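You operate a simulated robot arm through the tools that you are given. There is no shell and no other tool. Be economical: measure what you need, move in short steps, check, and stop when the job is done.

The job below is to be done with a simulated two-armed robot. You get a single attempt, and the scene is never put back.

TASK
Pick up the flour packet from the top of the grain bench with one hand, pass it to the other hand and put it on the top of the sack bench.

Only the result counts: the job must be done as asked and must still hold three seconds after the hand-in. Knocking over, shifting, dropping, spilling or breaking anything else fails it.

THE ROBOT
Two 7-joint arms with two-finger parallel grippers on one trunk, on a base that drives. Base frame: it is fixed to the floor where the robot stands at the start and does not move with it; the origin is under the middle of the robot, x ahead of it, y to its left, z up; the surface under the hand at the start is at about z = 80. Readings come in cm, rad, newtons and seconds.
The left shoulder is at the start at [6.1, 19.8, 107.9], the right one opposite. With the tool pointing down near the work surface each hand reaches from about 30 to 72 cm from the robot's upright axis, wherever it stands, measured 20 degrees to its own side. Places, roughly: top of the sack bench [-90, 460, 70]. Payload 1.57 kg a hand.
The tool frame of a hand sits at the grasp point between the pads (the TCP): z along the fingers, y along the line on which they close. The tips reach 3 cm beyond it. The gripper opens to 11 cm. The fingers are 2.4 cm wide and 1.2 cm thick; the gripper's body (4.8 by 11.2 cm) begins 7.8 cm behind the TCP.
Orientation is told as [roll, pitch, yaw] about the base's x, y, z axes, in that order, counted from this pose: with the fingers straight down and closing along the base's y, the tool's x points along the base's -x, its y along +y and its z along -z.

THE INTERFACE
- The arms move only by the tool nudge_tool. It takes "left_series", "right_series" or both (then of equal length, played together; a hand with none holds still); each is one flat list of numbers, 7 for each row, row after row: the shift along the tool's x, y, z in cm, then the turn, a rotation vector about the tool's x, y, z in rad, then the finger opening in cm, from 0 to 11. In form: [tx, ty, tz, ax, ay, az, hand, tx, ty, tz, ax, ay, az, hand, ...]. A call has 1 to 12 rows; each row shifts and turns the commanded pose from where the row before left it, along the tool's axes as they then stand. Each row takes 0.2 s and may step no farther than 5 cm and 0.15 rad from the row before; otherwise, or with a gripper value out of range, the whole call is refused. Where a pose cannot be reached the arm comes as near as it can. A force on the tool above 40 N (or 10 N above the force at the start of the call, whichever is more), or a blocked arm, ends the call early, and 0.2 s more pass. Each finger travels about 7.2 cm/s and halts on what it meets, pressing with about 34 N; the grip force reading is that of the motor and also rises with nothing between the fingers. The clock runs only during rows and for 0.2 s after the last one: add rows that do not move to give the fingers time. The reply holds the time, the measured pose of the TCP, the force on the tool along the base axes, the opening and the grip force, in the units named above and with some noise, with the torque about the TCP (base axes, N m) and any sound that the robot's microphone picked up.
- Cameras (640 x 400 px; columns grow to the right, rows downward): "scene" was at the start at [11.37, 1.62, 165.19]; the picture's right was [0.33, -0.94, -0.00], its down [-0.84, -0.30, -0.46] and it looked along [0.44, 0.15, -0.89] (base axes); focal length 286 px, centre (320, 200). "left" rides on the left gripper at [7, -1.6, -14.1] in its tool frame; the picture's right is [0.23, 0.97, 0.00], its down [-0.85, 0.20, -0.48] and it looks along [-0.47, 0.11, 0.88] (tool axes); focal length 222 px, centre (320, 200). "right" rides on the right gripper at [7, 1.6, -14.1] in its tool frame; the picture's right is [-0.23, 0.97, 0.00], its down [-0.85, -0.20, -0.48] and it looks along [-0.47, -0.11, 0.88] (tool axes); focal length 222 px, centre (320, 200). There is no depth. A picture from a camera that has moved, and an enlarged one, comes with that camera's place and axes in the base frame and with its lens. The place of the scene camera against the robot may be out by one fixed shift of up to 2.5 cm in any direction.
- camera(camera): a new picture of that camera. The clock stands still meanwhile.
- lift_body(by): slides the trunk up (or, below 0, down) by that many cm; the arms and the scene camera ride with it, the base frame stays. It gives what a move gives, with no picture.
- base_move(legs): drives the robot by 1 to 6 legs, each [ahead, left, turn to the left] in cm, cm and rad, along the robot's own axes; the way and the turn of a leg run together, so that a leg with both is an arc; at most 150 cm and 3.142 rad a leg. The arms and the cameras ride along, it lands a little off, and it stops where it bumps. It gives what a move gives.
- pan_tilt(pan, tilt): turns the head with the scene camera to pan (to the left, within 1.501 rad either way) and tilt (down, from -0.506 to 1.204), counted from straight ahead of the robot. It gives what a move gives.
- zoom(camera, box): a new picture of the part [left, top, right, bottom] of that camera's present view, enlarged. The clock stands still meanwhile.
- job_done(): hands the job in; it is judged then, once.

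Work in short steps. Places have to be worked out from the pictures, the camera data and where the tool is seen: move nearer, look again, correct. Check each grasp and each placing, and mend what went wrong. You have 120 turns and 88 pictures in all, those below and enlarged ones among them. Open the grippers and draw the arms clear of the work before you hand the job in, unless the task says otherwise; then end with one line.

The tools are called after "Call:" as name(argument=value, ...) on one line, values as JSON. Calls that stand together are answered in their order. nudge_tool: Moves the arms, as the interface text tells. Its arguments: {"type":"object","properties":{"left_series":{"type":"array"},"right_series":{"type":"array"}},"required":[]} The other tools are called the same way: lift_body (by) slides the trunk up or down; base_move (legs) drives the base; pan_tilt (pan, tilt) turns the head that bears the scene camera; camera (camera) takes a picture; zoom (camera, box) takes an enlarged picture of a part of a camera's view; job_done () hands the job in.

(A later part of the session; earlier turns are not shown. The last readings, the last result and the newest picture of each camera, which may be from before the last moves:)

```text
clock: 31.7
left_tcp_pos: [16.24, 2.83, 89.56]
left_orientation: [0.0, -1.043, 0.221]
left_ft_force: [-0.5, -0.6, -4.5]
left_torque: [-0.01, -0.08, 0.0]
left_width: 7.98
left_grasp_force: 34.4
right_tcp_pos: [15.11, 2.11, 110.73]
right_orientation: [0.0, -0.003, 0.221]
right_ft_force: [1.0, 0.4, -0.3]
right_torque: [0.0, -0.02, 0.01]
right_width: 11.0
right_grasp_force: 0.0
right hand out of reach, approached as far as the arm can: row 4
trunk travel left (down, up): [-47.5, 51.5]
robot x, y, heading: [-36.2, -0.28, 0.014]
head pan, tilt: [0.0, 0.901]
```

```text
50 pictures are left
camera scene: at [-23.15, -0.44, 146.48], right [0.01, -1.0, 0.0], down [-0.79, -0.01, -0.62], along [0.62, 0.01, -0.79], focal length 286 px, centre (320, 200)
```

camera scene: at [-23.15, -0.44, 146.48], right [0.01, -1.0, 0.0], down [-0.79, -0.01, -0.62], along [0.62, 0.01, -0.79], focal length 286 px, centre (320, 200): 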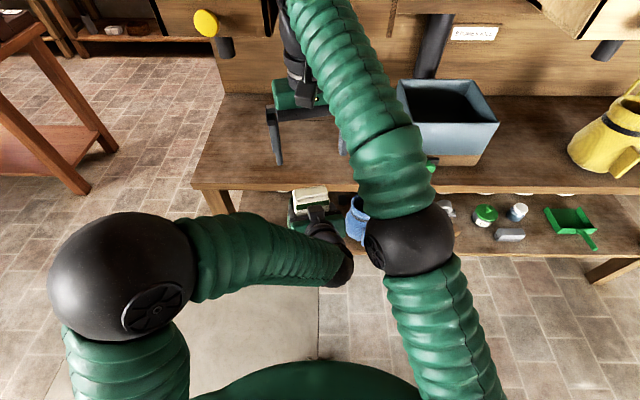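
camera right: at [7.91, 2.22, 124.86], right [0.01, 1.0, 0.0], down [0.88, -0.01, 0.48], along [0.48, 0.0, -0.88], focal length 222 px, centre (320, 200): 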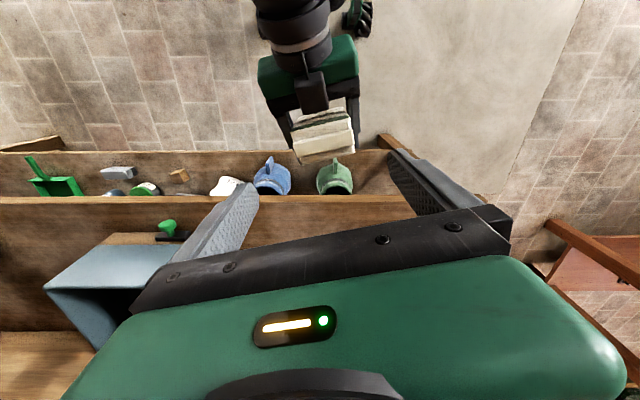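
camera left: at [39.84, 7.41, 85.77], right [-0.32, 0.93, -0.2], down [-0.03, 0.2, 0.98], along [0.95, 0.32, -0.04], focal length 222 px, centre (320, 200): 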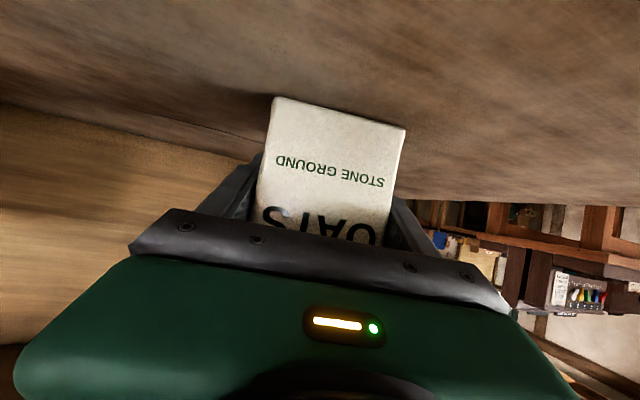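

I zoom to fix the packet's position exactly under the right hand.

Call:
zoom(camera="right", box=[274, 90, 370, 150])

Call:
zoom(camera="right", box=[160, 50, 480, 250])

```text
6.67 times, centred on (322, 120) of right
camera zoom: at [7.91, 2.22, 124.86], right [0.01, 1.0, 0.0], down [0.88, -0.01, 0.48], along [0.48, 0.0, -0.88], focal length 1481 px, centre (307, 733)
```

zoom: 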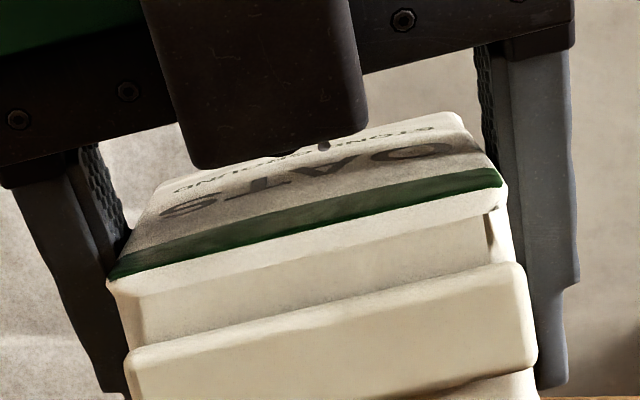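

```text
2.00 times, centred on (320, 150) of right
camera zoom: at [7.91, 2.22, 124.86], right [0.01, 1.0, 0.0], down [0.88, -0.01, 0.48], along [0.48, 0.0, -0.88], focal length 444 px, centre (320, 300)
```

zoom: 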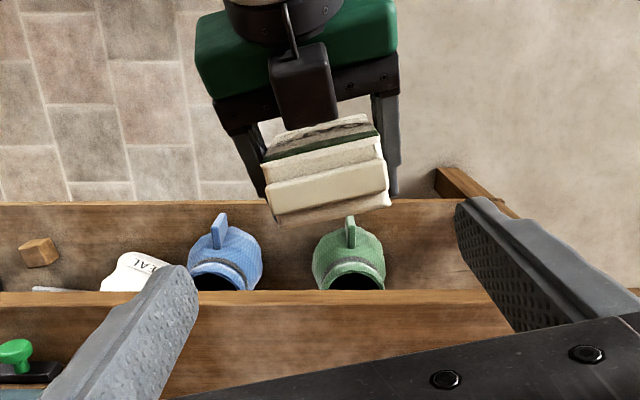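

Packet centre under the right hand is (15.0, 2.6). I descend to just above its top and re-check.

Call:
nudge_tool(right_series=[0, 0, 2.5, 0, 0, 0, 11, 0, 0, 2.5, 0, 0, 0, 11])

Call:
camera(camera="right")

Call:
camera(camera="left")

```text
clock: 32.3
left_tcp_pos: [16.36, 2.75, 89.58]
left_orientation: [0.001, -1.046, 0.22]
left_ft_force: [0.4, 0.3, -3.7]
left_torque: [0.0, -0.04, 0.0]
left_width: 7.99
left_grasp_force: 34.0
right_tcp_pos: [15.45, 2.09, 105.69]
right_orientation: [0.0, 0.001, 0.221]
right_ft_force: [-0.5, 0.4, 0.6]
right_torque: [0.02, 0.03, -0.02]
right_width: 11.0
right_grasp_force: 0.2
trunk travel left (down, up): [-47.5, 51.5]
robot x, y, heading: [-35.9, 0.03, 0.015]
head pan, tilt: [0.0, 0.901]
```

```text
47 pictures are left
camera right: at [8.36, 2.19, 119.78], right [0.01, 1.0, 0.0], down [0.88, -0.01, 0.48], along [0.48, 0.0, -0.88], focal length 222 px, centre (320, 200)
```

right: 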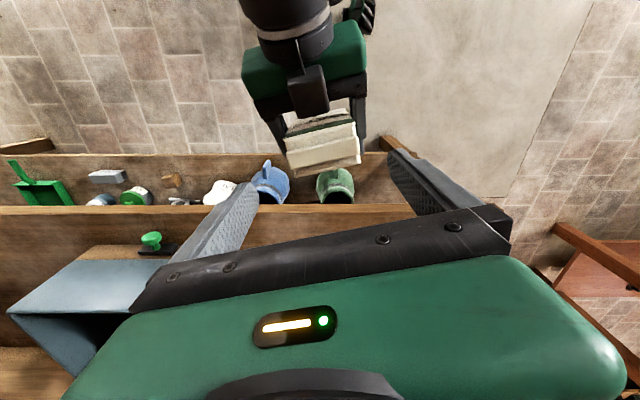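

```text
46 pictures are left
camera left: at [1.22, -2.31, 90.7], right [-0.33, 0.93, -0.2], down [-0.03, 0.2, 0.98], along [0.95, 0.32, -0.04], focal length 222 px, centre (320, 200)
```

left: 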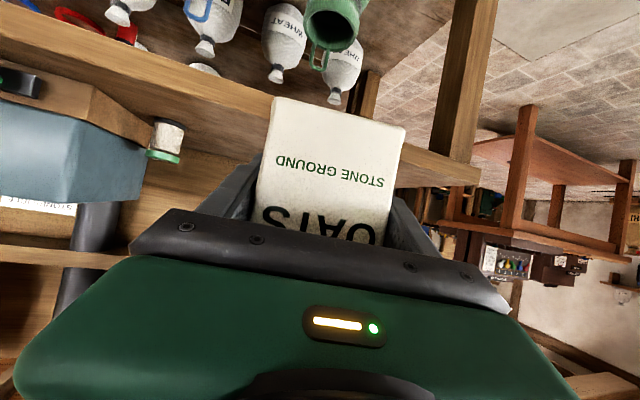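

Small lateral correction (0.5 cm), then descend 9.8 cm to straddle the packet's upper part.

Call:
nudge_tool(right_series=[0.33, 0.5, 1.5, 0, 0, 0, 11, 0, 0, 2, 0, 0, 0, 11])

Call:
zoom(camera="right", box=[200, 80, 440, 230])

Call:
zoom(camera="scene", box=[220, 60, 420, 260])

```text
clock: 32.9
left_tcp_pos: [16.23, 2.76, 89.65]
left_orientation: [0.001, -1.044, 0.221]
left_ft_force: [0.1, -0.5, -5.1]
left_torque: [-0.03, -0.05, -0.01]
left_width: 7.98
left_grasp_force: 34.0
right_tcp_pos: [15.18, 2.55, 102.11]
right_orientation: [0.0, 0.0, 0.22]
right_ft_force: [1.3, 0.3, -0.4]
right_torque: [0.0, 0.0, -0.01]
right_width: 11.0
right_grasp_force: 0.0
trunk travel left (down, up): [-47.5, 51.5]
robot x, y, heading: [-36.07, -0.02, 0.016]
head pan, tilt: [0.0, 0.901]
```

```text
2.67 times, centred on (320, 155) of right
camera zoom: at [8.0, 2.71, 116.27], right [0.01, 1.0, 0.0], down [0.88, -0.01, 0.48], along [0.48, 0.0, -0.88], focal length 592 px, centre (320, 320)
```

zoom: 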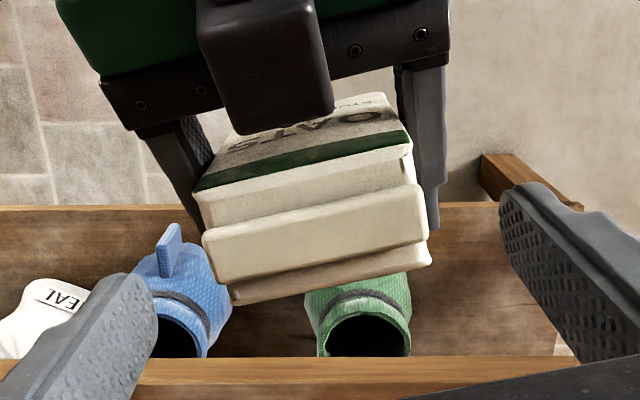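

```text
2.00 times, centred on (320, 160) of scene
camera zoom: at [-23.08, -0.61, 146.48], right [0.01, -1.0, 0.0], down [-0.79, -0.01, -0.62], along [0.62, 0.01, -0.79], focal length 572 px, centre (320, 280)
```

zoom: 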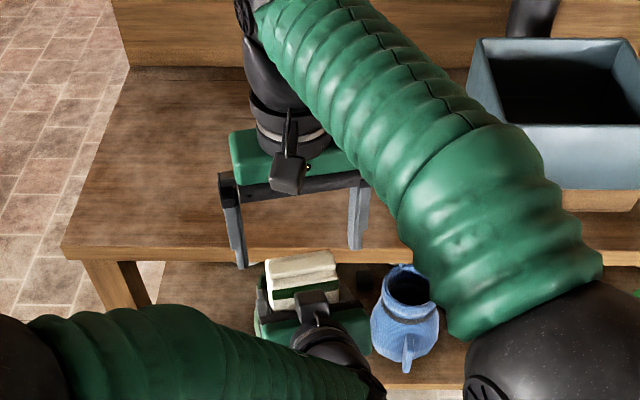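

Alignment agrees (packet centre (15.1, 2.6), right TCP (15.2, 2.55)). I descend the final 6.3 cm.

Call:
nudge_tool(right_series=[0, 0, 2.1, 0, 0, 0, 11, 0, 0, 2.1, 0, 0, 0, 11, 0, 0, 2.1, 0, 0, 0, 11])

Call:
camera(camera="right")

Call:
zoom(camera="scene", box=[220, 80, 420, 280])

```text
clock: 33.7
left_tcp_pos: [16.28, 2.72, 89.61]
left_orientation: [0.003, -1.045, 0.219]
left_ft_force: [0.4, 0.1, -4.2]
left_torque: [0.02, -0.07, -0.04]
left_width: 7.99
left_grasp_force: 34.1
right_tcp_pos: [14.87, 2.4, 96.01]
right_orientation: [-0.001, -0.001, 0.222]
right_ft_force: [0.4, 0.3, 0.5]
right_torque: [0.02, 0.01, 0.0]
right_width: 11.03
right_grasp_force: 0.1
trunk travel left (down, up): [-47.5, 51.5]
robot x, y, heading: [-36.02, 0.23, 0.013]
head pan, tilt: [0.0, 0.901]
```

```text
43 pictures are left
camera right: at [7.74, 2.49, 110.08], right [0.01, 1.0, 0.0], down [0.88, -0.01, 0.48], along [0.48, 0.0, -0.88], focal length 222 px, centre (320, 200)
```

right: 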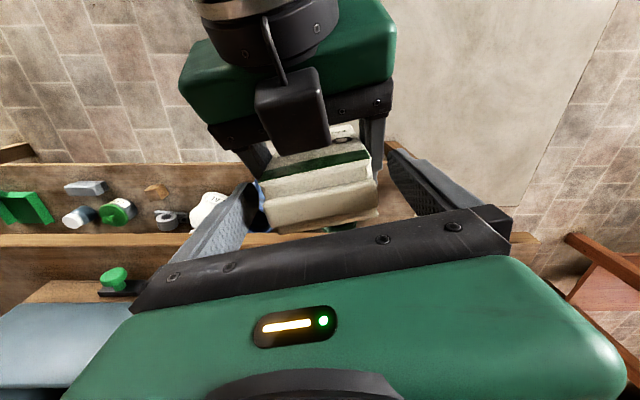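

```text
2.00 times, centred on (320, 180) of scene
camera zoom: at [-23.13, -0.62, 146.48], right [0.01, -1.0, 0.0], down [-0.79, -0.01, -0.62], along [0.62, 0.01, -0.79], focal length 572 px, centre (320, 240)
```

zoom: 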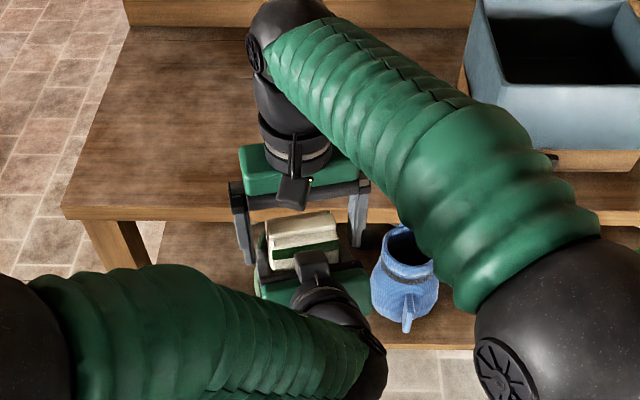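

The right fingers straddle the top of the packet with no contact. I close the right hand.

Call:
nudge_tool(right_series=[0, 0, 0, 0, 0, 0, 6, 0, 0, 0, 0, 0, 0, 6, 0, 0, 0, 0, 0, 0, 6])

Call:
camera(camera="right")

```text
clock: 34.5
left_tcp_pos: [16.29, 2.74, 89.67]
left_orientation: [0.002, -1.047, 0.22]
left_ft_force: [0.2, 0.9, -0.8]
left_torque: [-0.16, 0.55, -0.07]
left_width: 8.01
left_grasp_force: 33.7
right_tcp_pos: [14.88, 2.42, 95.99]
right_orientation: [0.0, -0.001, 0.221]
right_ft_force: [0.1, -0.4, 0.5]
right_torque: [0.09, -0.6, 0.08]
right_width: 7.97
right_grasp_force: 34.3
trunk travel left (down, up): [-47.5, 51.5]
robot x, y, heading: [-36.13, -0.29, 0.01]
head pan, tilt: [0.0, 0.901]
```

```text
41 pictures are left
camera right: at [7.74, 2.49, 110.1], right [0.01, 1.0, 0.0], down [0.88, -0.01, 0.48], along [0.48, 0.0, -0.88], focal length 222 px, centre (320, 200)
```

right: 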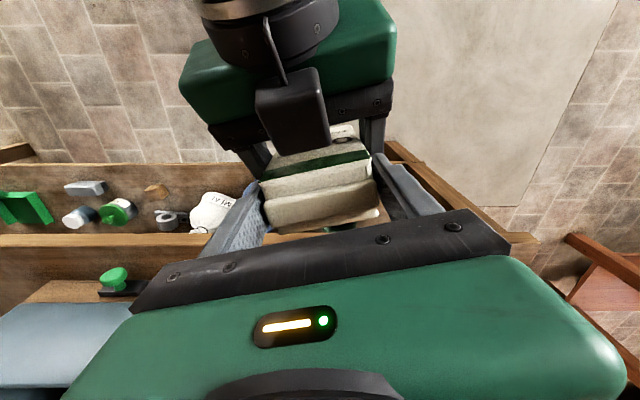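

Right grips at 7.97 cm, firm. I open the left hand fully while the right holds.

Call:
nudge_tool(left_series=[0, 0, 0, 0, 0, 0, 9, 0, 0, 0, 0, 0, 0, 11, 0, 0, 0, 0, 0, 0, 11], right_series=[0, 0, 0, 0, 0, 0, 6, 0, 0, 0, 0, 0, 0, 6, 0, 0, 0, 0, 0, 0, 6])

```text
clock: 35.3
left_tcp_pos: [16.21, 2.78, 89.54]
left_orientation: [0.002, -1.047, 0.219]
left_ft_force: [0.2, 0.0, -0.8]
left_torque: [0.01, -0.01, 0.0]
left_width: 11.01
left_grasp_force: 0.1
right_tcp_pos: [14.83, 2.37, 96.02]
right_orientation: [0.0, 0.0, 0.224]
right_ft_force: [-1.1, 0.3, 0.1]
right_torque: [-0.02, 0.04, 0.02]
right_width: 7.96
right_grasp_force: 34.2
trunk travel left (down, up): [-47.5, 51.5]
robot x, y, heading: [-36.03, -0.01, 0.014]
head pan, tilt: [0.0, 0.901]
```

The right hand shows no load, so I look before moving.

Call:
camera(camera="right")

Call:
camera(camera="left")

```text
40 pictures are left
camera right: at [7.73, 2.49, 110.11], right [0.01, 1.0, 0.0], down [0.88, -0.01, 0.48], along [0.48, 0.0, -0.88], focal length 222 px, centre (320, 200)
```

right: 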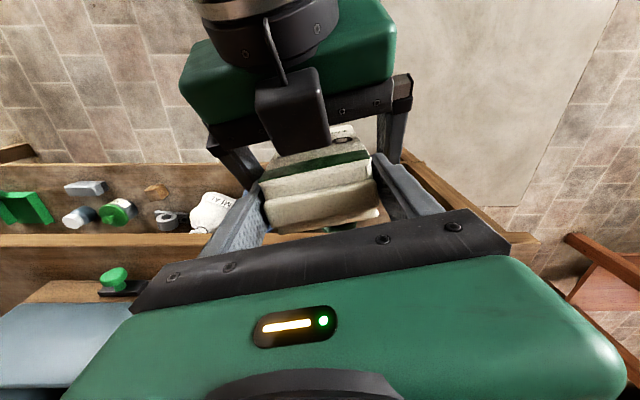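

```text
39 pictures are left
camera left: at [1.18, -2.3, 90.73], right [-0.32, 0.93, -0.2], down [-0.03, 0.2, 0.98], along [0.95, 0.32, -0.04], focal length 222 px, centre (320, 200)
```

left: 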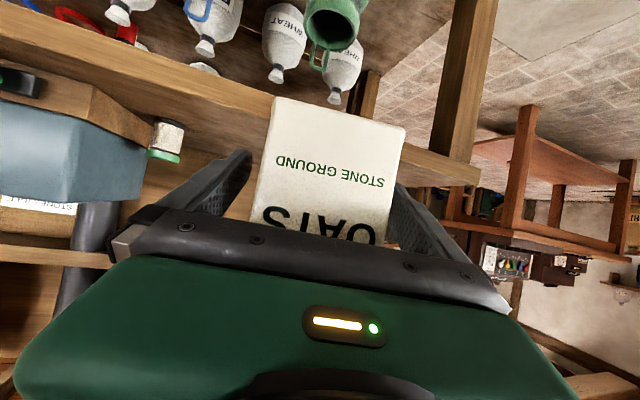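

Right hand holds the packet, left fingers are open and free. I withdraw the left hand horizontally backwards 8 cm.

Call:
nudge_tool(left_series=[1, 0, -1.73, 0, 0, 0, 11, 1, 0, -1.73, 0, 0, 0, 11, 1, 0, -1.73, 0, 0, 0, 11, 1, 0, -1.73, 0, 0, 0, 11])

Call:
camera(camera="left")

Call:
camera(camera="right")

```text
clock: 36.3
left_tcp_pos: [8.84, 2.41, 88.47]
left_orientation: [0.034, -1.027, 0.225]
left_ft_force: [0.4, -0.3, 0.5]
left_torque: [-0.05, -0.02, -0.01]
left_width: 11.0
left_grasp_force: 0.1
right_tcp_pos: [14.96, 2.38, 96.06]
right_orientation: [0.001, -0.001, 0.221]
right_ft_force: [0.0, 0.2, -0.3]
right_torque: [-0.01, -0.02, -0.01]
right_width: 7.98
right_grasp_force: 34.0
trunk travel left (down, up): [-47.5, 51.5]
robot x, y, heading: [-35.78, 0.02, 0.013]
head pan, tilt: [0.0, 0.901]
```

```text
38 pictures are left
camera left: at [-6.04, -3.26, 89.86], right [-0.36, 0.92, -0.18], down [-0.02, 0.18, 0.98], along [0.93, 0.36, -0.05], focal length 222 px, centre (320, 200)
```

left: 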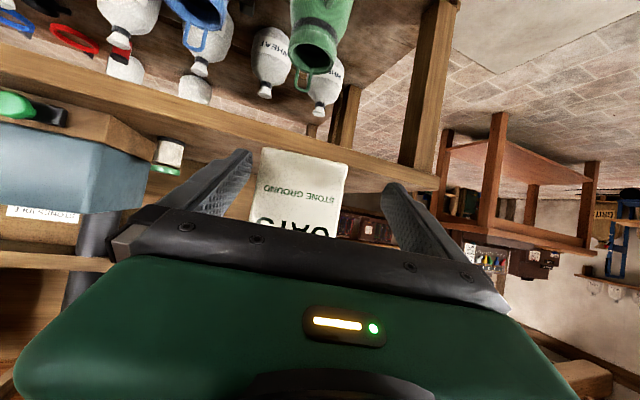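

```text
37 pictures are left
camera right: at [7.74, 2.48, 110.15], right [0.01, 1.0, 0.0], down [0.88, -0.01, 0.48], along [0.48, 0.0, -0.88], focal length 222 px, centre (320, 200)
```

right: 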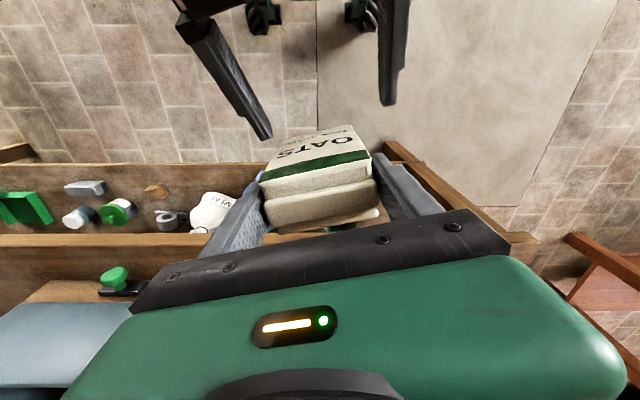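

The right hand has the packet. I move the left hand 16 cm out to the left, clear of it.

Call:
nudge_tool(left_series=[0, 4, 0, 0, 0, 0, 11, 0, 4, 0, 0, 0, 0, 11, 0, 4, 0, 0, 0, 0, 11, 0, 4, 0, 0, 0, 0, 11])

Call:
pan_tilt(pan=1.4, tilt=0.4)

Call:
camera(camera="scene")

```text
clock: 37.3
left_tcp_pos: [10.96, 12.06, 90.89]
left_orientation: [0.002, -1.046, 0.209]
left_ft_force: [-13.7, -10.8, -6.9]
left_torque: [0.32, 0.39, -1.24]
left_width: 11.01
left_grasp_force: 0.0
left hand out of reach, approached as far as the arm can: row 2, 3, 4
right_tcp_pos: [14.95, 2.48, 96.05]
right_orientation: [0.002, -0.001, 0.221]
right_ft_force: [14.6, 10.0, 2.8]
right_torque: [0.86, -0.71, -0.53]
right_width: 8.02
right_grasp_force: 33.8
trunk travel left (down, up): [-47.5, 51.5]
robot x, y, heading: [-36.24, -0.3, 0.017]
head pan, tilt: [0.0, 0.901]
```

```text
clock: 38.8
left_tcp_pos: [11.08, 12.37, 90.93]
left_orientation: [0.001, -1.043, 0.219]
left_ft_force: [-11.2, -15.3, -3.3]
left_torque: [0.09, 0.22, -1.28]
left_width: 11.0
left_grasp_force: 0.0
right_tcp_pos: [15.0, 2.53, 96.06]
right_orientation: [-0.001, -0.001, 0.222]
right_ft_force: [10.9, 14.4, -0.7]
right_torque: [1.01, -0.5, -0.35]
right_width: 7.98
right_grasp_force: 33.8
trunk travel left (down, up): [-47.5, 51.5]
robot x, y, heading: [-36.46, -0.37, 0.011]
head pan, tilt: [1.4, 0.4]
```

```text
36 pictures are left
camera scene: at [-29.24, 8.5, 150.79], right [0.99, -0.16, 0.0], down [-0.06, -0.38, -0.92], along [0.15, 0.91, -0.39], focal length 286 px, centre (320, 200)
```

scene: 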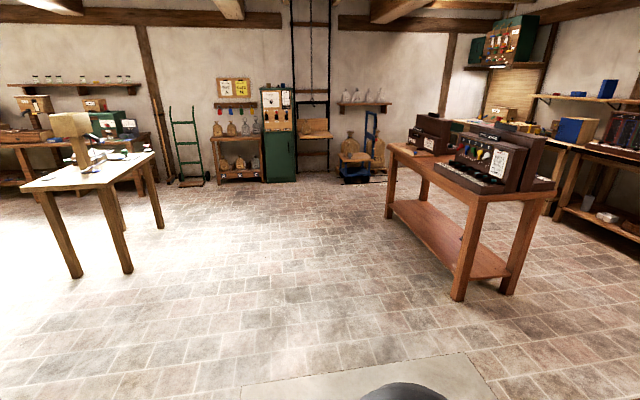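

The left fingertip is pressing on the packet's front face. I move the right hand (packet) 3 cm forward to separate, keeping the grip.

Call:
nudge_tool(right_series=[-1, 0, 0, 0, 0, 0, 6, -1, 0, 0, 0, 0, 0, 6, -1, 0, 0, 0, 0, 0, 6])

Call:
camera(camera="right")

```text
clock: 39.6
left_tcp_pos: [11.15, 12.51, 90.82]
left_orientation: [0.003, -1.046, 0.221]
left_ft_force: [-0.3, 0.4, 0.9]
left_torque: [0.02, -0.01, -0.02]
left_width: 11.0
left_grasp_force: 0.2
right_tcp_pos: [17.89, 3.09, 96.04]
right_orientation: [-0.001, 0.002, 0.221]
right_ft_force: [0.5, -0.1, -4.4]
right_torque: [0.01, 0.15, -0.02]
right_width: 8.0
right_grasp_force: 34.5
trunk travel left (down, up): [-47.5, 51.5]
robot x, y, heading: [-36.08, -0.16, 0.012]
head pan, tilt: [1.4, 0.4]
```

```text
35 pictures are left
camera right: at [10.74, 3.17, 110.02], right [0.01, 1.0, 0.0], down [0.88, -0.01, 0.48], along [0.48, -0.01, -0.88], focal length 222 px, centre (320, 200)
```

right: 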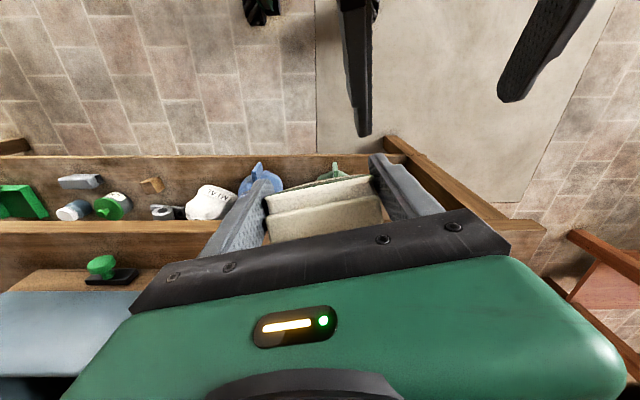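

Separated and the load reads 4.4 N, but the packet has swung a bit in the grip. I look with the left camera to measure the tilt.

Call:
camera(camera="left")

Call:
zoom(camera="right", box=[220, 140, 428, 270])

```text
34 pictures are left
camera left: at [-3.95, 7.36, 91.93], right [-0.33, 0.92, -0.2], down [-0.03, 0.2, 0.98], along [0.94, 0.33, -0.04], focal length 222 px, centre (320, 200)
```

left: 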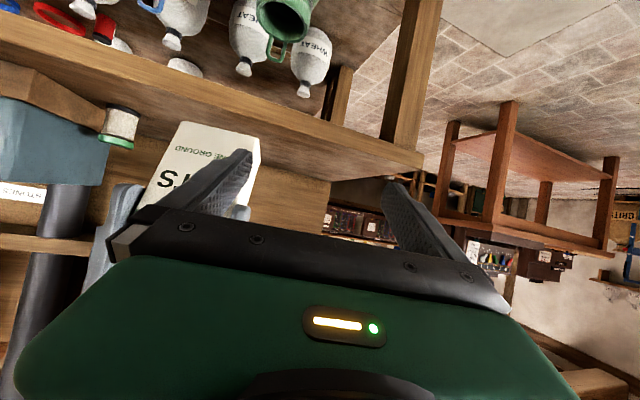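

```text
3.08 times, centred on (324, 205) of right
camera zoom: at [10.74, 3.17, 110.02], right [0.01, 1.0, 0.0], down [0.88, -0.01, 0.48], along [0.48, -0.01, -0.88], focal length 684 px, centre (308, 185)
```

zoom: 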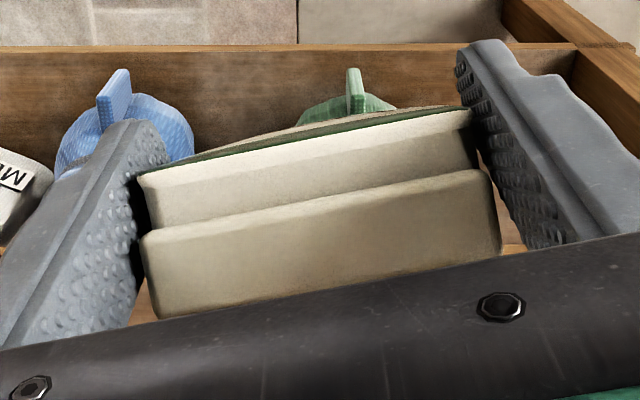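

Packet is tilted ≈0.4 rad (bottom forward) about the grip axis. I move the right hand 10 cm right, 9 cm back, then tilt the hand +0.4 rad to bring the packet upright.

Call:
nudge_tool(right_series=[0, -3.5, 0, 0, 0, 0, 6, 0, -3.5, 0, 0, 0, 0, 6, 0, -3.5, 0, 0, 0, 0, 6, 3, 0, 0, 0, 0, 0, 6, 3, 0, 0, 0, 0, 0, 6, 3, 0, 0, 0, 0, 0, 6, 0, 0, 0, 0, 0.1333, 0, 6, 0, 0, 0, 0, 0.1333, 0, 6, 0, 0, 0, 0, 0.1333, 0, 6])

Call:
pan_tilt(pan=0.0, tilt=0.8)

Call:
camera(camera="scene")

Call:
camera(camera="left")

```text
clock: 41.6
left_tcp_pos: [11.06, 12.32, 90.87]
left_orientation: [0.002, -1.043, 0.219]
left_ft_force: [0.3, -0.6, -0.3]
left_torque: [-0.02, 0.0, -0.01]
left_width: 11.03
left_grasp_force: 0.1
right_tcp_pos: [11.44, -9.09, 96.01]
right_orientation: [0.0, 0.403, 0.222]
right_ft_force: [0.3, -0.1, -4.5]
right_torque: [-0.02, 0.1, 0.0]
right_width: 7.99
right_grasp_force: 33.9
trunk travel left (down, up): [-47.5, 51.5]
robot x, y, heading: [-35.74, -0.46, 0.012]
head pan, tilt: [1.4, 0.4]
```

```text
clock: 43.1
left_tcp_pos: [10.98, 12.36, 90.82]
left_orientation: [0.003, -1.045, 0.221]
left_ft_force: [0.0, -0.7, 1.2]
left_torque: [0.0, 0.0, 0.0]
left_width: 11.02
left_grasp_force: 0.1
right_tcp_pos: [11.28, -9.05, 96.01]
right_orientation: [0.001, 0.4, 0.222]
right_ft_force: [0.1, 0.6, -3.0]
right_torque: [-0.04, 0.07, 0.02]
right_width: 7.96
right_grasp_force: 34.3
trunk travel left (down, up): [-47.5, 51.5]
robot x, y, heading: [-35.91, -0.31, 0.013]
head pan, tilt: [0.0, 0.799]
```

```text
32 pictures are left
camera scene: at [-22.64, -0.62, 147.27], right [0.01, -1.0, 0.0], down [-0.72, -0.01, -0.7], along [0.7, 0.01, -0.72], focal length 286 px, centre (320, 200)
```

scene: 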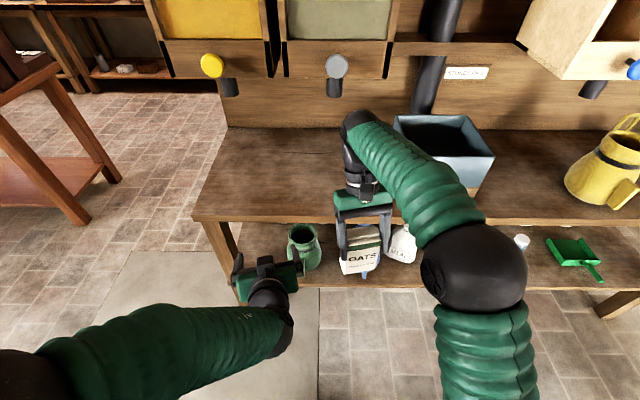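

```text
31 pictures are left
camera left: at [-4.0, 7.28, 91.95], right [-0.33, 0.93, -0.2], down [-0.03, 0.2, 0.98], along [0.94, 0.33, -0.04], focal length 222 px, centre (320, 200)
```

left: 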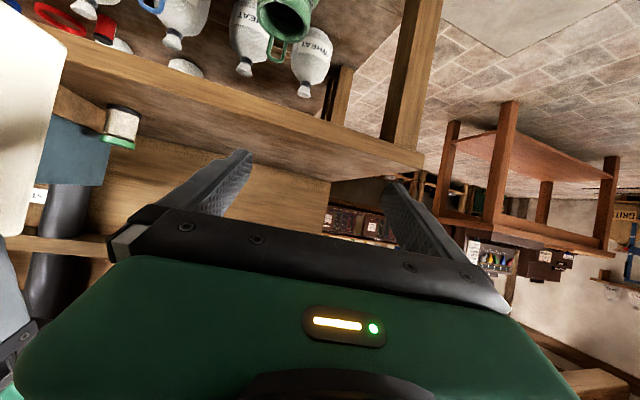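

I zoom on the packet to measure its remaining tilt.

Call:
zoom(camera="scene", box=[320, 200, 416, 280])

Call:
zoom(camera="right", box=[200, 100, 440, 250])

```text
5.00 times, centred on (368, 240) of scene
camera zoom: at [-22.64, -0.62, 147.27], right [0.01, -1.0, 0.0], down [-0.72, -0.01, -0.7], along [0.7, 0.01, -0.72], focal length 1430 px, centre (80, 0)
```

zoom: 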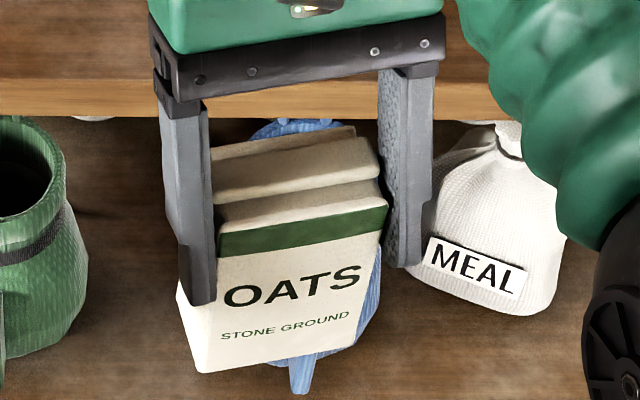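

```text
2.67 times, centred on (320, 175) of right
camera zoom: at [10.05, -7.65, 111.69], right [-0.01, 1.0, -0.09], down [0.99, 0.02, 0.11], along [0.11, -0.09, -0.99], focal length 592 px, centre (320, 267)
```

zoom: 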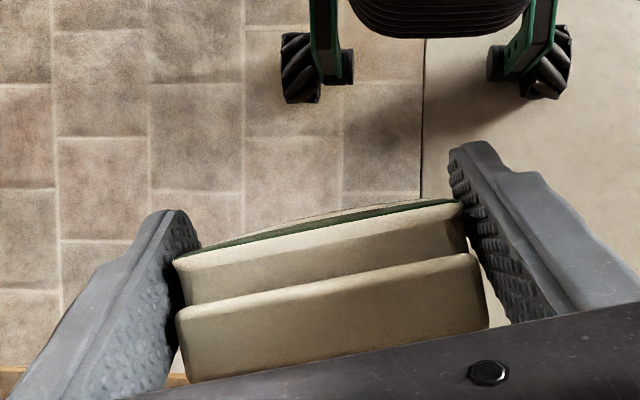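

Packet is upright within a few degrees. I turn left to face the sack bench, shift, and drive most of the way, then look.

Call:
base_move(legs=[[0, 0, 1.571], [130, 0, 0], [100, 38, 0]])

Call:
pan_tilt(pan=0.0, tilt=0.5)

Call:
camera(camera="scene")

```text
clock: 58.4
left_tcp_pos: [-70.55, 277.24, 90.77]
left_orientation: [0.003, -1.045, 1.717]
left_ft_force: [-0.2, -0.1, 0.2]
left_torque: [0.0, -0.05, 0.0]
left_width: 11.01
left_grasp_force: 0.1
right_tcp_pos: [-49.12, 275.96, 96.0]
right_orientation: [0.001, 0.4, 1.722]
right_ft_force: [0.6, -0.3, -4.6]
right_torque: [-0.1, -0.02, 0.02]
right_width: 7.97
right_grasp_force: 34.0
trunk travel left (down, up): [-47.5, 51.5]
robot x, y, heading: [-61.36, 229.05, 1.507]
head pan, tilt: [0.0, 0.799]
```

```text
clock: 59.1
left_tcp_pos: [-70.72, 277.06, 90.82]
left_orientation: [0.002, -1.048, 1.718]
left_ft_force: [0.7, 0.4, 0.2]
left_torque: [-0.02, -0.02, 0.0]
left_width: 10.96
left_grasp_force: 0.1
right_tcp_pos: [-49.2, 275.86, 95.97]
right_orientation: [0.001, 0.399, 1.721]
right_ft_force: [0.0, -0.7, -4.5]
right_torque: [-0.05, -0.04, -0.01]
right_width: 7.97
right_grasp_force: 33.2
trunk travel left (down, up): [-47.5, 51.5]
robot x, y, heading: [-61.59, 229.13, 1.511]
head pan, tilt: [0.0, 0.499]
```

```text
28 pictures are left
camera scene: at [-58.65, 241.03, 149.86], right [1.0, -0.06, 0.0], down [-0.03, -0.48, -0.88], along [0.05, 0.87, -0.48], focal length 286 px, centre (320, 200)
```

scene: 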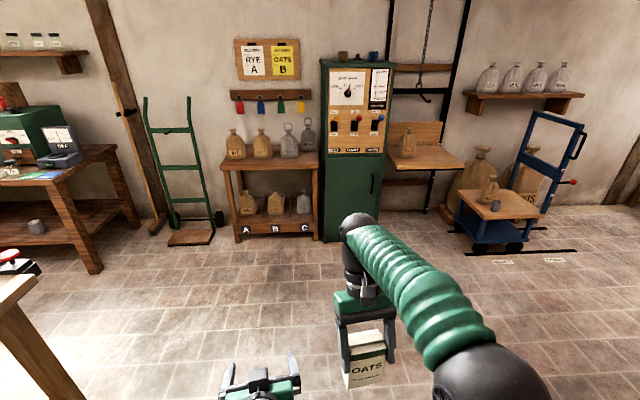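

The sack bench is ahead-left. I zoom on its top to find free space.

Call:
zoom(camera="scene", box=[200, 100, 344, 250])

```text
2.67 times, centred on (272, 175) of scene
camera zoom: at [-58.65, 241.03, 149.86], right [1.0, -0.06, 0.0], down [-0.03, -0.48, -0.88], along [0.05, 0.87, -0.48], focal length 763 px, centre (448, 267)
```

zoom: 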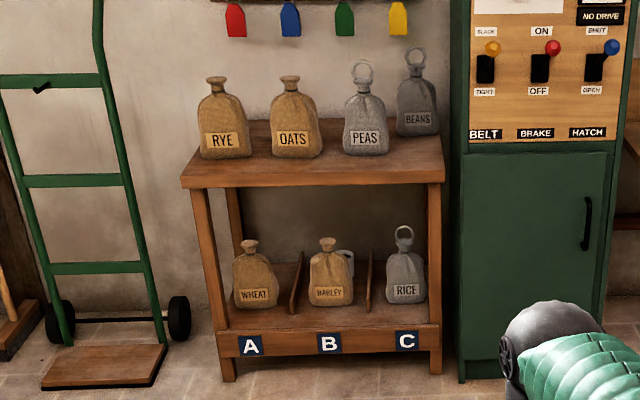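

Top of sack bench: front edge y≈436, x from −120 to −48; RYE/OATS/PEAS sacks have their fronts at y≈458. I'll place in front of the gap between OATS and PEAS, at about (−81.5, 445). I drive up, stopping short.

Call:
base_move(legs=[[0, 0, 0.06], [105, 0, 0], [33, 29.5, 0]])

Call:
pan_tilt(pan=0.0, tilt=0.75)

Call:
camera(camera="scene")

Call:
camera(camera="left")

```text
clock: 67.4
left_tcp_pos: [-103.16, 416.55, 90.94]
left_orientation: [0.008, -1.047, 1.775]
left_ft_force: [0.4, 0.0, -0.2]
left_torque: [-0.03, -0.02, 0.05]
left_width: 11.02
left_grasp_force: 0.1
right_tcp_pos: [-81.74, 416.52, 96.05]
right_orientation: [0.002, 0.401, 1.78]
right_ft_force: [0.7, -0.1, -4.2]
right_torque: [-0.13, 0.01, 0.0]
right_width: 7.96
right_grasp_force: 34.2
trunk travel left (down, up): [-47.5, 51.5]
robot x, y, heading: [-91.68, 369.5, 1.572]
head pan, tilt: [0.0, 0.499]
```

```text
clock: 68.2
left_tcp_pos: [-103.21, 416.45, 90.91]
left_orientation: [0.004, -1.047, 1.776]
left_ft_force: [0.6, 0.1, 0.5]
left_torque: [-0.01, 0.02, 0.01]
left_width: 11.03
left_grasp_force: 0.0
right_tcp_pos: [-81.95, 416.5, 96.01]
right_orientation: [0.001, 0.398, 1.777]
right_ft_force: [-0.5, -0.3, -2.7]
right_torque: [-0.07, -0.02, 0.0]
right_width: 7.97
right_grasp_force: 34.5
trunk travel left (down, up): [-47.5, 51.5]
robot x, y, heading: [-91.59, 369.18, 1.567]
head pan, tilt: [0.0, 0.75]
```

```text
26 pictures are left
camera scene: at [-89.19, 380.3, 147.68], right [1.0, 0.0, 0.0], down [0.0, -0.68, -0.73], along [0.0, 0.73, -0.68], focal length 286 px, centre (320, 200)
```

scene: 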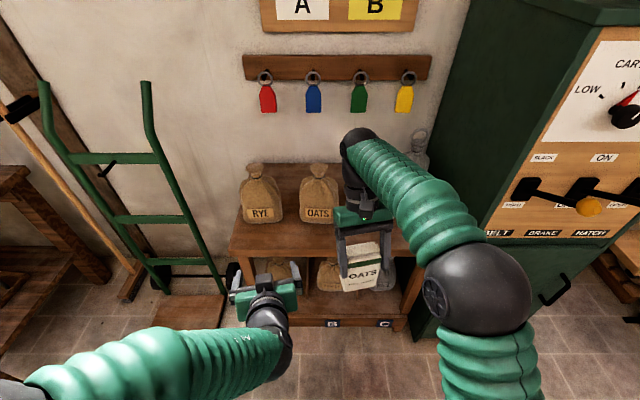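

```text
25 pictures are left
camera left: at [-98.52, 401.4, 92.02], right [-0.93, -0.31, -0.2], down [-0.2, -0.03, 0.98], along [-0.31, 0.95, -0.04], focal length 222 px, centre (320, 200)
```

left: 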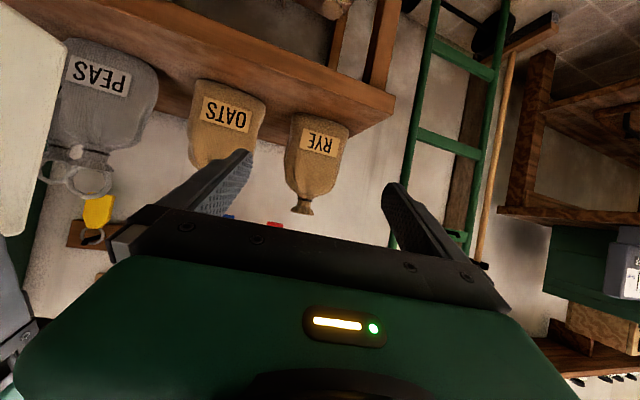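

I zoom the left camera on the bench edge to calibrate its place, and raise the left hand 12 cm so it stays clear.

Call:
zoom(camera="left", box=[30, 0, 414, 230])

Call:
nudge_tool(left_series=[-2.6, 0, -1.5, 0, 0, 0, 11, -2.6, 0, -1.5, 0, 0, 0, 11, -2.6, 0, -1.5, 0, 0, 0, 11, -2.6, 0, -1.5, 0, 0, 0, 11])

Call:
zoom(camera="scene", box=[220, 140, 460, 320])

```text
1.67 times, centred on (222, 115) of left
camera zoom: at [-98.52, 401.4, 92.02], right [-0.93, -0.31, -0.2], down [-0.2, -0.03, 0.98], along [-0.31, 0.95, -0.04], focal length 370 px, centre (483, 342)
```

zoom: 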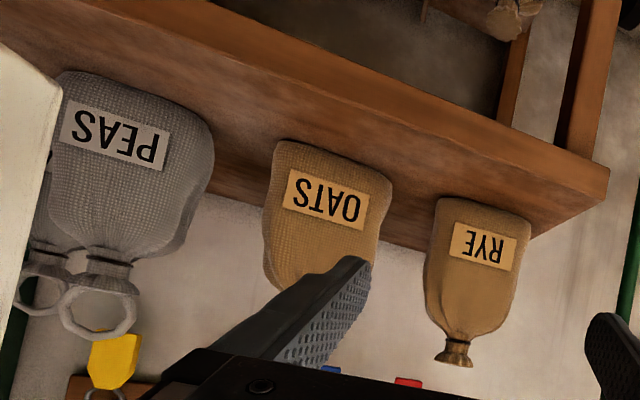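

```text
clock: 69.2
left_tcp_pos: [-104.34, 416.46, 102.46]
left_orientation: [0.01, -1.036, 1.788]
left_ft_force: [0.6, 0.0, -0.9]
left_torque: [-0.04, -0.02, 0.0]
left_width: 11.02
left_grasp_force: 0.0
right_tcp_pos: [-81.93, 416.3, 95.99]
right_orientation: [-0.001, 0.396, 1.779]
right_ft_force: [-0.4, -0.8, -4.0]
right_torque: [-0.07, -0.01, 0.05]
right_width: 7.98
right_grasp_force: 33.7
trunk travel left (down, up): [-47.5, 51.5]
robot x, y, heading: [-91.44, 368.82, 1.57]
head pan, tilt: [0.0, 0.75]
```

```text
2.22 times, centred on (340, 230) of scene
camera zoom: at [-89.33, 380.2, 147.6], right [1.0, 0.0, 0.0], down [0.0, -0.68, -0.73], along [0.0, 0.73, -0.68], focal length 636 px, centre (276, 133)
```

zoom: 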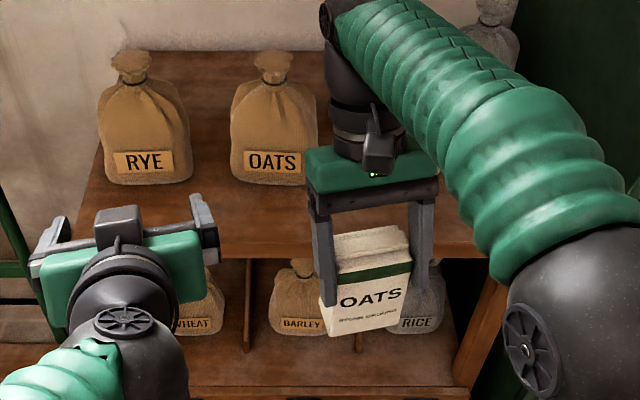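

Front edge is at y≈439.5, sacks' fronts at ≈451, gap between OATS and PEAS at x≈−79.7. I align the packet's yaw with the bench and drive 17 cm closer.

Call:
nudge_tool(right_series=[0, 0, 0, -0.039, 0, 0.092, 6, 0, 0, 0, -0.039, 0, 0.092, 6])

Call:
base_move(legs=[[17, -2.2, 0]])

Call:
camera(camera="scene")

Call:
camera(camera="right")

```text
clock: 69.8
left_tcp_pos: [-104.51, 416.54, 102.69]
left_orientation: [0.008, -1.037, 1.796]
left_ft_force: [-0.9, 1.2, 0.7]
left_torque: [-0.05, -0.03, 0.0]
left_width: 10.96
left_grasp_force: 0.1
right_tcp_pos: [-81.95, 416.37, 95.99]
right_orientation: [0.001, 0.399, 1.577]
right_ft_force: [-0.1, -0.2, -4.7]
right_torque: [-0.11, 0.02, 0.03]
right_width: 7.98
right_grasp_force: 34.0
trunk travel left (down, up): [-47.5, 51.5]
robot x, y, heading: [-91.58, 369.39, 1.572]
head pan, tilt: [0.0, 0.75]
```

```text
clock: 71.2
left_tcp_pos: [-102.27, 433.72, 102.99]
left_orientation: [-0.002, -1.044, 1.804]
left_ft_force: [0.1, -0.2, 0.2]
left_torque: [-0.02, -0.01, -0.01]
left_width: 10.99
left_grasp_force: 0.2
right_tcp_pos: [-80.01, 433.64, 96.18]
right_orientation: [-0.001, 0.396, 1.583]
right_ft_force: [0.2, 0.5, -4.4]
right_torque: [-0.06, -0.04, 0.02]
right_width: 7.96
right_grasp_force: 33.6
trunk travel left (down, up): [-47.5, 51.5]
robot x, y, heading: [-88.93, 386.11, 1.574]
head pan, tilt: [0.0, 0.75]
```

```text
22 pictures are left
camera scene: at [-87.21, 397.33, 147.69], right [1.0, 0.0, 0.0], down [0.0, -0.68, -0.73], along [0.0, 0.73, -0.68], focal length 286 px, centre (320, 200)
```

scene: 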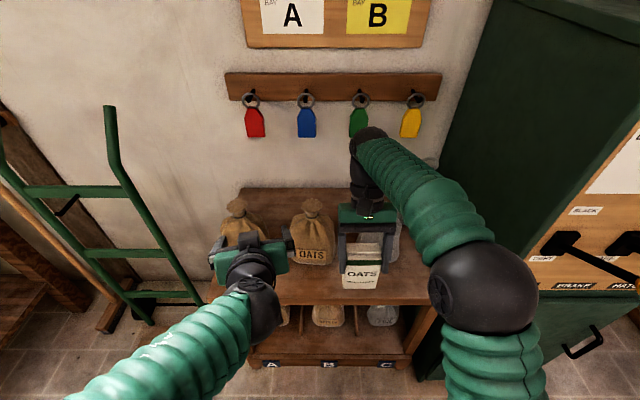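

```text
21 pictures are left
camera right: at [-81.65, 432.63, 111.82], right [-0.98, 0.2, -0.09], down [0.19, 0.98, 0.11], along [0.11, 0.09, -0.99], focal length 222 px, centre (320, 200)
```

right: 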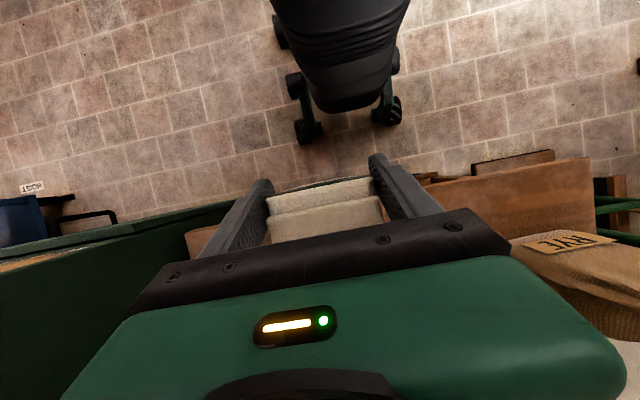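

Good. I extend the right arm 10.4 cm forward at this height, then check the clearances.

Call:
nudge_tool(right_series=[-2.4, 0, -1.01, 0, 0, 0, 6, -2.4, 0, -1.01, 0, 0, 0, 6, -2.4, 0, -1.01, 0, 0, 0, 6, -2.4, 0, -1.01, 0, 0, 0, 6])

Call:
camera(camera="left")

Call:
zoom(camera="scene", box=[200, 120, 456, 320])

```text
clock: 72.2
left_tcp_pos: [-102.51, 433.59, 102.98]
left_orientation: [-0.005, -1.046, 1.812]
left_ft_force: [-0.5, -0.1, 0.2]
left_torque: [-0.02, -0.01, 0.01]
left_width: 11.0
left_grasp_force: 0.0
right_tcp_pos: [-80.0, 440.03, 96.02]
right_orientation: [0.0, 0.396, 1.582]
right_ft_force: [-0.1, 0.1, -3.7]
right_torque: [-0.07, 0.02, 0.0]
right_width: 7.96
right_grasp_force: 33.7
right hand out of reach, approached as far as the arm can: row 3, 4
trunk travel left (down, up): [-47.5, 51.5]
robot x, y, heading: [-89.17, 386.69, 1.574]
head pan, tilt: [0.0, 0.75]
```

```text
20 pictures are left
camera left: at [-97.33, 418.69, 104.22], right [-0.92, -0.34, -0.2], down [-0.2, -0.03, 0.98], along [-0.34, 0.94, -0.04], focal length 222 px, centre (320, 200)
```

left: 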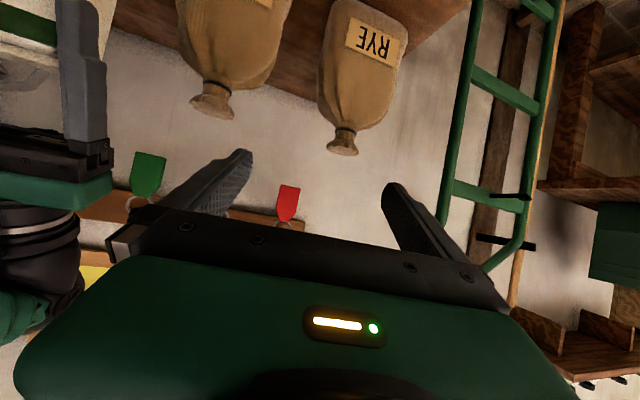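

```text
2.00 times, centred on (328, 220) of scene
camera zoom: at [-87.15, 397.33, 147.68], right [1.0, 0.0, 0.0], down [0.0, -0.68, -0.73], along [0.0, 0.73, -0.68], focal length 572 px, centre (304, 160)
```

zoom: 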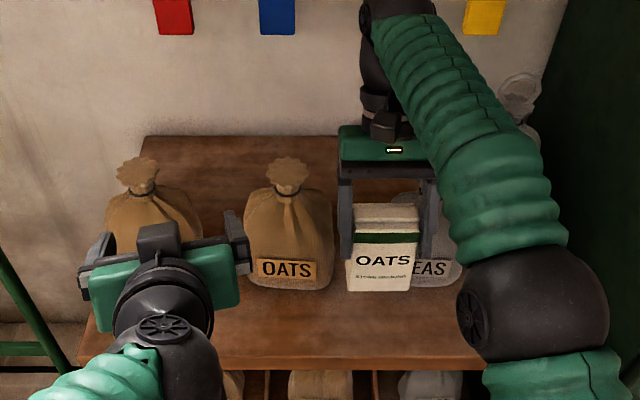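

The packet is over the bench (TCP y 440; bench edge ≈436, sack fronts ≈446, top z≈72.5 by combining cameras) and upright. I lower the trunk 8 cm so the pose stays rigid, then check.

Call:
lift_body(by=-8)

Call:
zoom(camera="scene", box=[220, 120, 460, 320])

Call:
camera(camera="left")

```text
clock: 73.4
left_tcp_pos: [-102.5, 433.53, 94.86]
left_orientation: [0.0, -1.042, 1.807]
left_ft_force: [0.0, -0.9, 0.6]
left_torque: [-0.03, -0.03, -0.03]
left_width: 10.98
left_grasp_force: 0.1
right_tcp_pos: [-79.85, 439.94, 88.08]
right_orientation: [0.001, 0.395, 1.582]
right_ft_force: [-0.3, 0.0, -3.9]
right_torque: [-0.07, -0.03, 0.01]
right_width: 7.99
right_grasp_force: 34.0
trunk travel left (down, up): [-39.5, 59.5]
robot x, y, heading: [-89.35, 386.12, 1.573]
head pan, tilt: [0.0, 0.75]
```

```text
2.00 times, centred on (340, 220) of scene
camera zoom: at [-87.14, 397.35, 139.62], right [1.0, 0.0, 0.0], down [0.0, -0.68, -0.73], along [0.0, 0.73, -0.68], focal length 572 px, centre (280, 160)
```

zoom: 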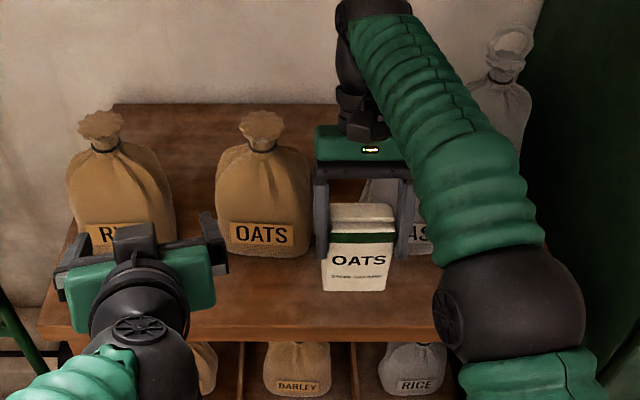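

```text
17 pictures are left
camera left: at [-97.34, 418.65, 96.08], right [-0.92, -0.34, -0.2], down [-0.2, -0.03, 0.98], along [-0.34, 0.94, -0.04], focal length 222 px, centre (320, 200)
```

left: 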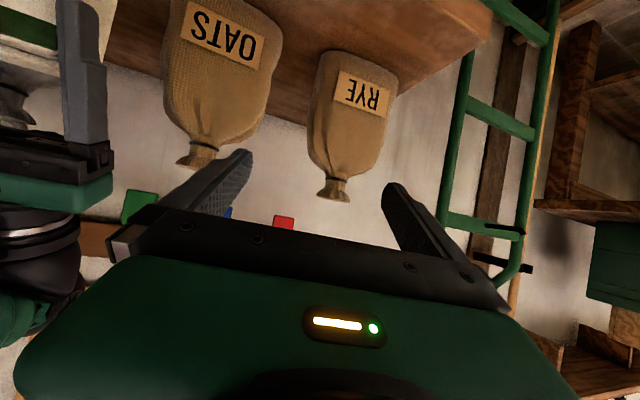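

All clear. I lower the trunk another 3.5 cm (estimated ≈1 cm above the surface).

Call:
lift_body(by=-3.5)

Call:
zoom(camera="scene", box=[270, 140, 430, 260])

```text
clock: 74.2
left_tcp_pos: [-102.64, 433.49, 91.42]
left_orientation: [-0.001, -1.042, 1.805]
left_ft_force: [-0.7, -0.5, 0.5]
left_torque: [0.02, 0.04, 0.03]
left_width: 11.01
left_grasp_force: 0.0
right_tcp_pos: [-79.93, 440.06, 84.58]
right_orientation: [0.0, 0.395, 1.581]
right_ft_force: [-0.5, -0.7, -4.4]
right_torque: [-0.08, -0.03, 0.0]
right_width: 7.99
right_grasp_force: 33.7
trunk travel left (down, up): [-36.0, 63.0]
robot x, y, heading: [-89.26, 386.15, 1.572]
head pan, tilt: [0.0, 0.75]
```

```text
3.33 times, centred on (350, 200) of scene
camera zoom: at [-87.14, 397.32, 136.12], right [1.0, 0.0, 0.0], down [0.0, -0.68, -0.73], along [0.0, 0.73, -0.68], focal length 953 px, centre (220, 200)
```

zoom: 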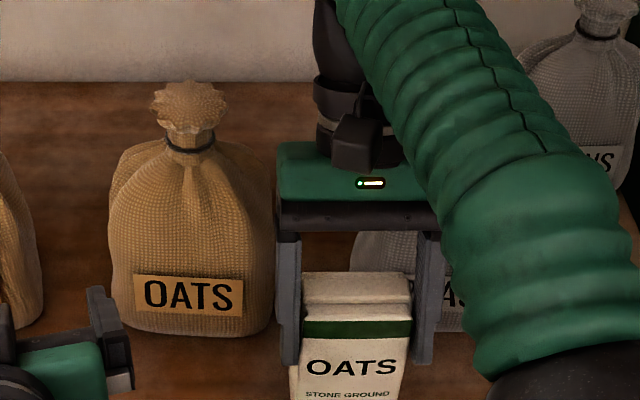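

No contact yet. I lower in 0.7 cm steps watching the force.

Call:
lift_body(by=-0.7)

Call:
lift_body(by=-0.5)

```text
clock: 74.8
left_tcp_pos: [-102.41, 433.64, 90.97]
left_orientation: [-0.005, -1.044, 1.81]
left_ft_force: [0.4, 1.0, -0.5]
left_torque: [0.01, 0.01, 0.04]
left_width: 11.01
left_grasp_force: 0.1
right_tcp_pos: [-79.99, 440.06, 83.97]
right_orientation: [0.001, 0.396, 1.581]
right_ft_force: [0.6, 0.6, -4.0]
right_torque: [-0.07, 0.0, -0.01]
right_width: 7.97
right_grasp_force: 33.7
trunk travel left (down, up): [-35.3, 63.7]
robot x, y, heading: [-89.14, 386.65, 1.573]
head pan, tilt: [0.0, 0.75]
```

```text
clock: 75.3
left_tcp_pos: [-102.49, 433.68, 90.42]
left_orientation: [-0.003, -1.043, 1.81]
left_ft_force: [-0.2, -0.3, 0.5]
left_torque: [-0.01, -0.02, 0.0]
left_width: 11.03
left_grasp_force: 0.1
right_tcp_pos: [-80.0, 440.05, 83.42]
right_orientation: [0.001, 0.395, 1.581]
right_ft_force: [0.3, -0.8, -3.2]
right_torque: [-0.04, 0.01, 0.0]
right_width: 7.97
right_grasp_force: 34.2
trunk travel left (down, up): [-34.8, 64.2]
robot x, y, heading: [-89.34, 386.36, 1.573]
head pan, tilt: [0.0, 0.75]
```

Still carrying the full weight. I continue down in 0.5 cm steps.

Call:
lift_body(by=-0.5)

Call:
lift_body(by=-0.5)

```text
clock: 75.8
left_tcp_pos: [-102.4, 433.61, 89.77]
left_orientation: [-0.002, -1.044, 1.81]
left_ft_force: [0.4, 0.0, -0.2]
left_torque: [-0.04, -0.01, 0.0]
left_width: 11.0
left_grasp_force: 0.0
right_tcp_pos: [-79.86, 440.01, 82.87]
right_orientation: [-0.001, 0.394, 1.582]
right_ft_force: [0.4, 0.4, -2.0]
right_torque: [-0.05, 0.11, -0.01]
right_width: 7.98
right_grasp_force: 33.9
trunk travel left (down, up): [-34.3, 64.7]
robot x, y, heading: [-89.11, 385.84, 1.571]
head pan, tilt: [0.0, 0.75]
```

```text
clock: 76.4
left_tcp_pos: [-102.51, 433.42, 89.49]
left_orientation: [-0.005, -1.046, 1.808]
left_ft_force: [0.5, 0.6, -0.3]
left_torque: [0.01, -0.02, 0.0]
left_width: 10.99
left_grasp_force: 0.0
right_tcp_pos: [-80.02, 439.81, 82.62]
right_orientation: [-0.001, 0.391, 1.582]
right_ft_force: [2.3, 4.7, 28.7]
right_torque: [0.16, -0.1, 0.08]
right_width: 7.99
right_grasp_force: 34.5
trunk travel left (down, up): [-33.8, 65.2]
robot x, y, heading: [-89.4, 386.78, 1.576]
head pan, tilt: [0.0, 0.75]
```

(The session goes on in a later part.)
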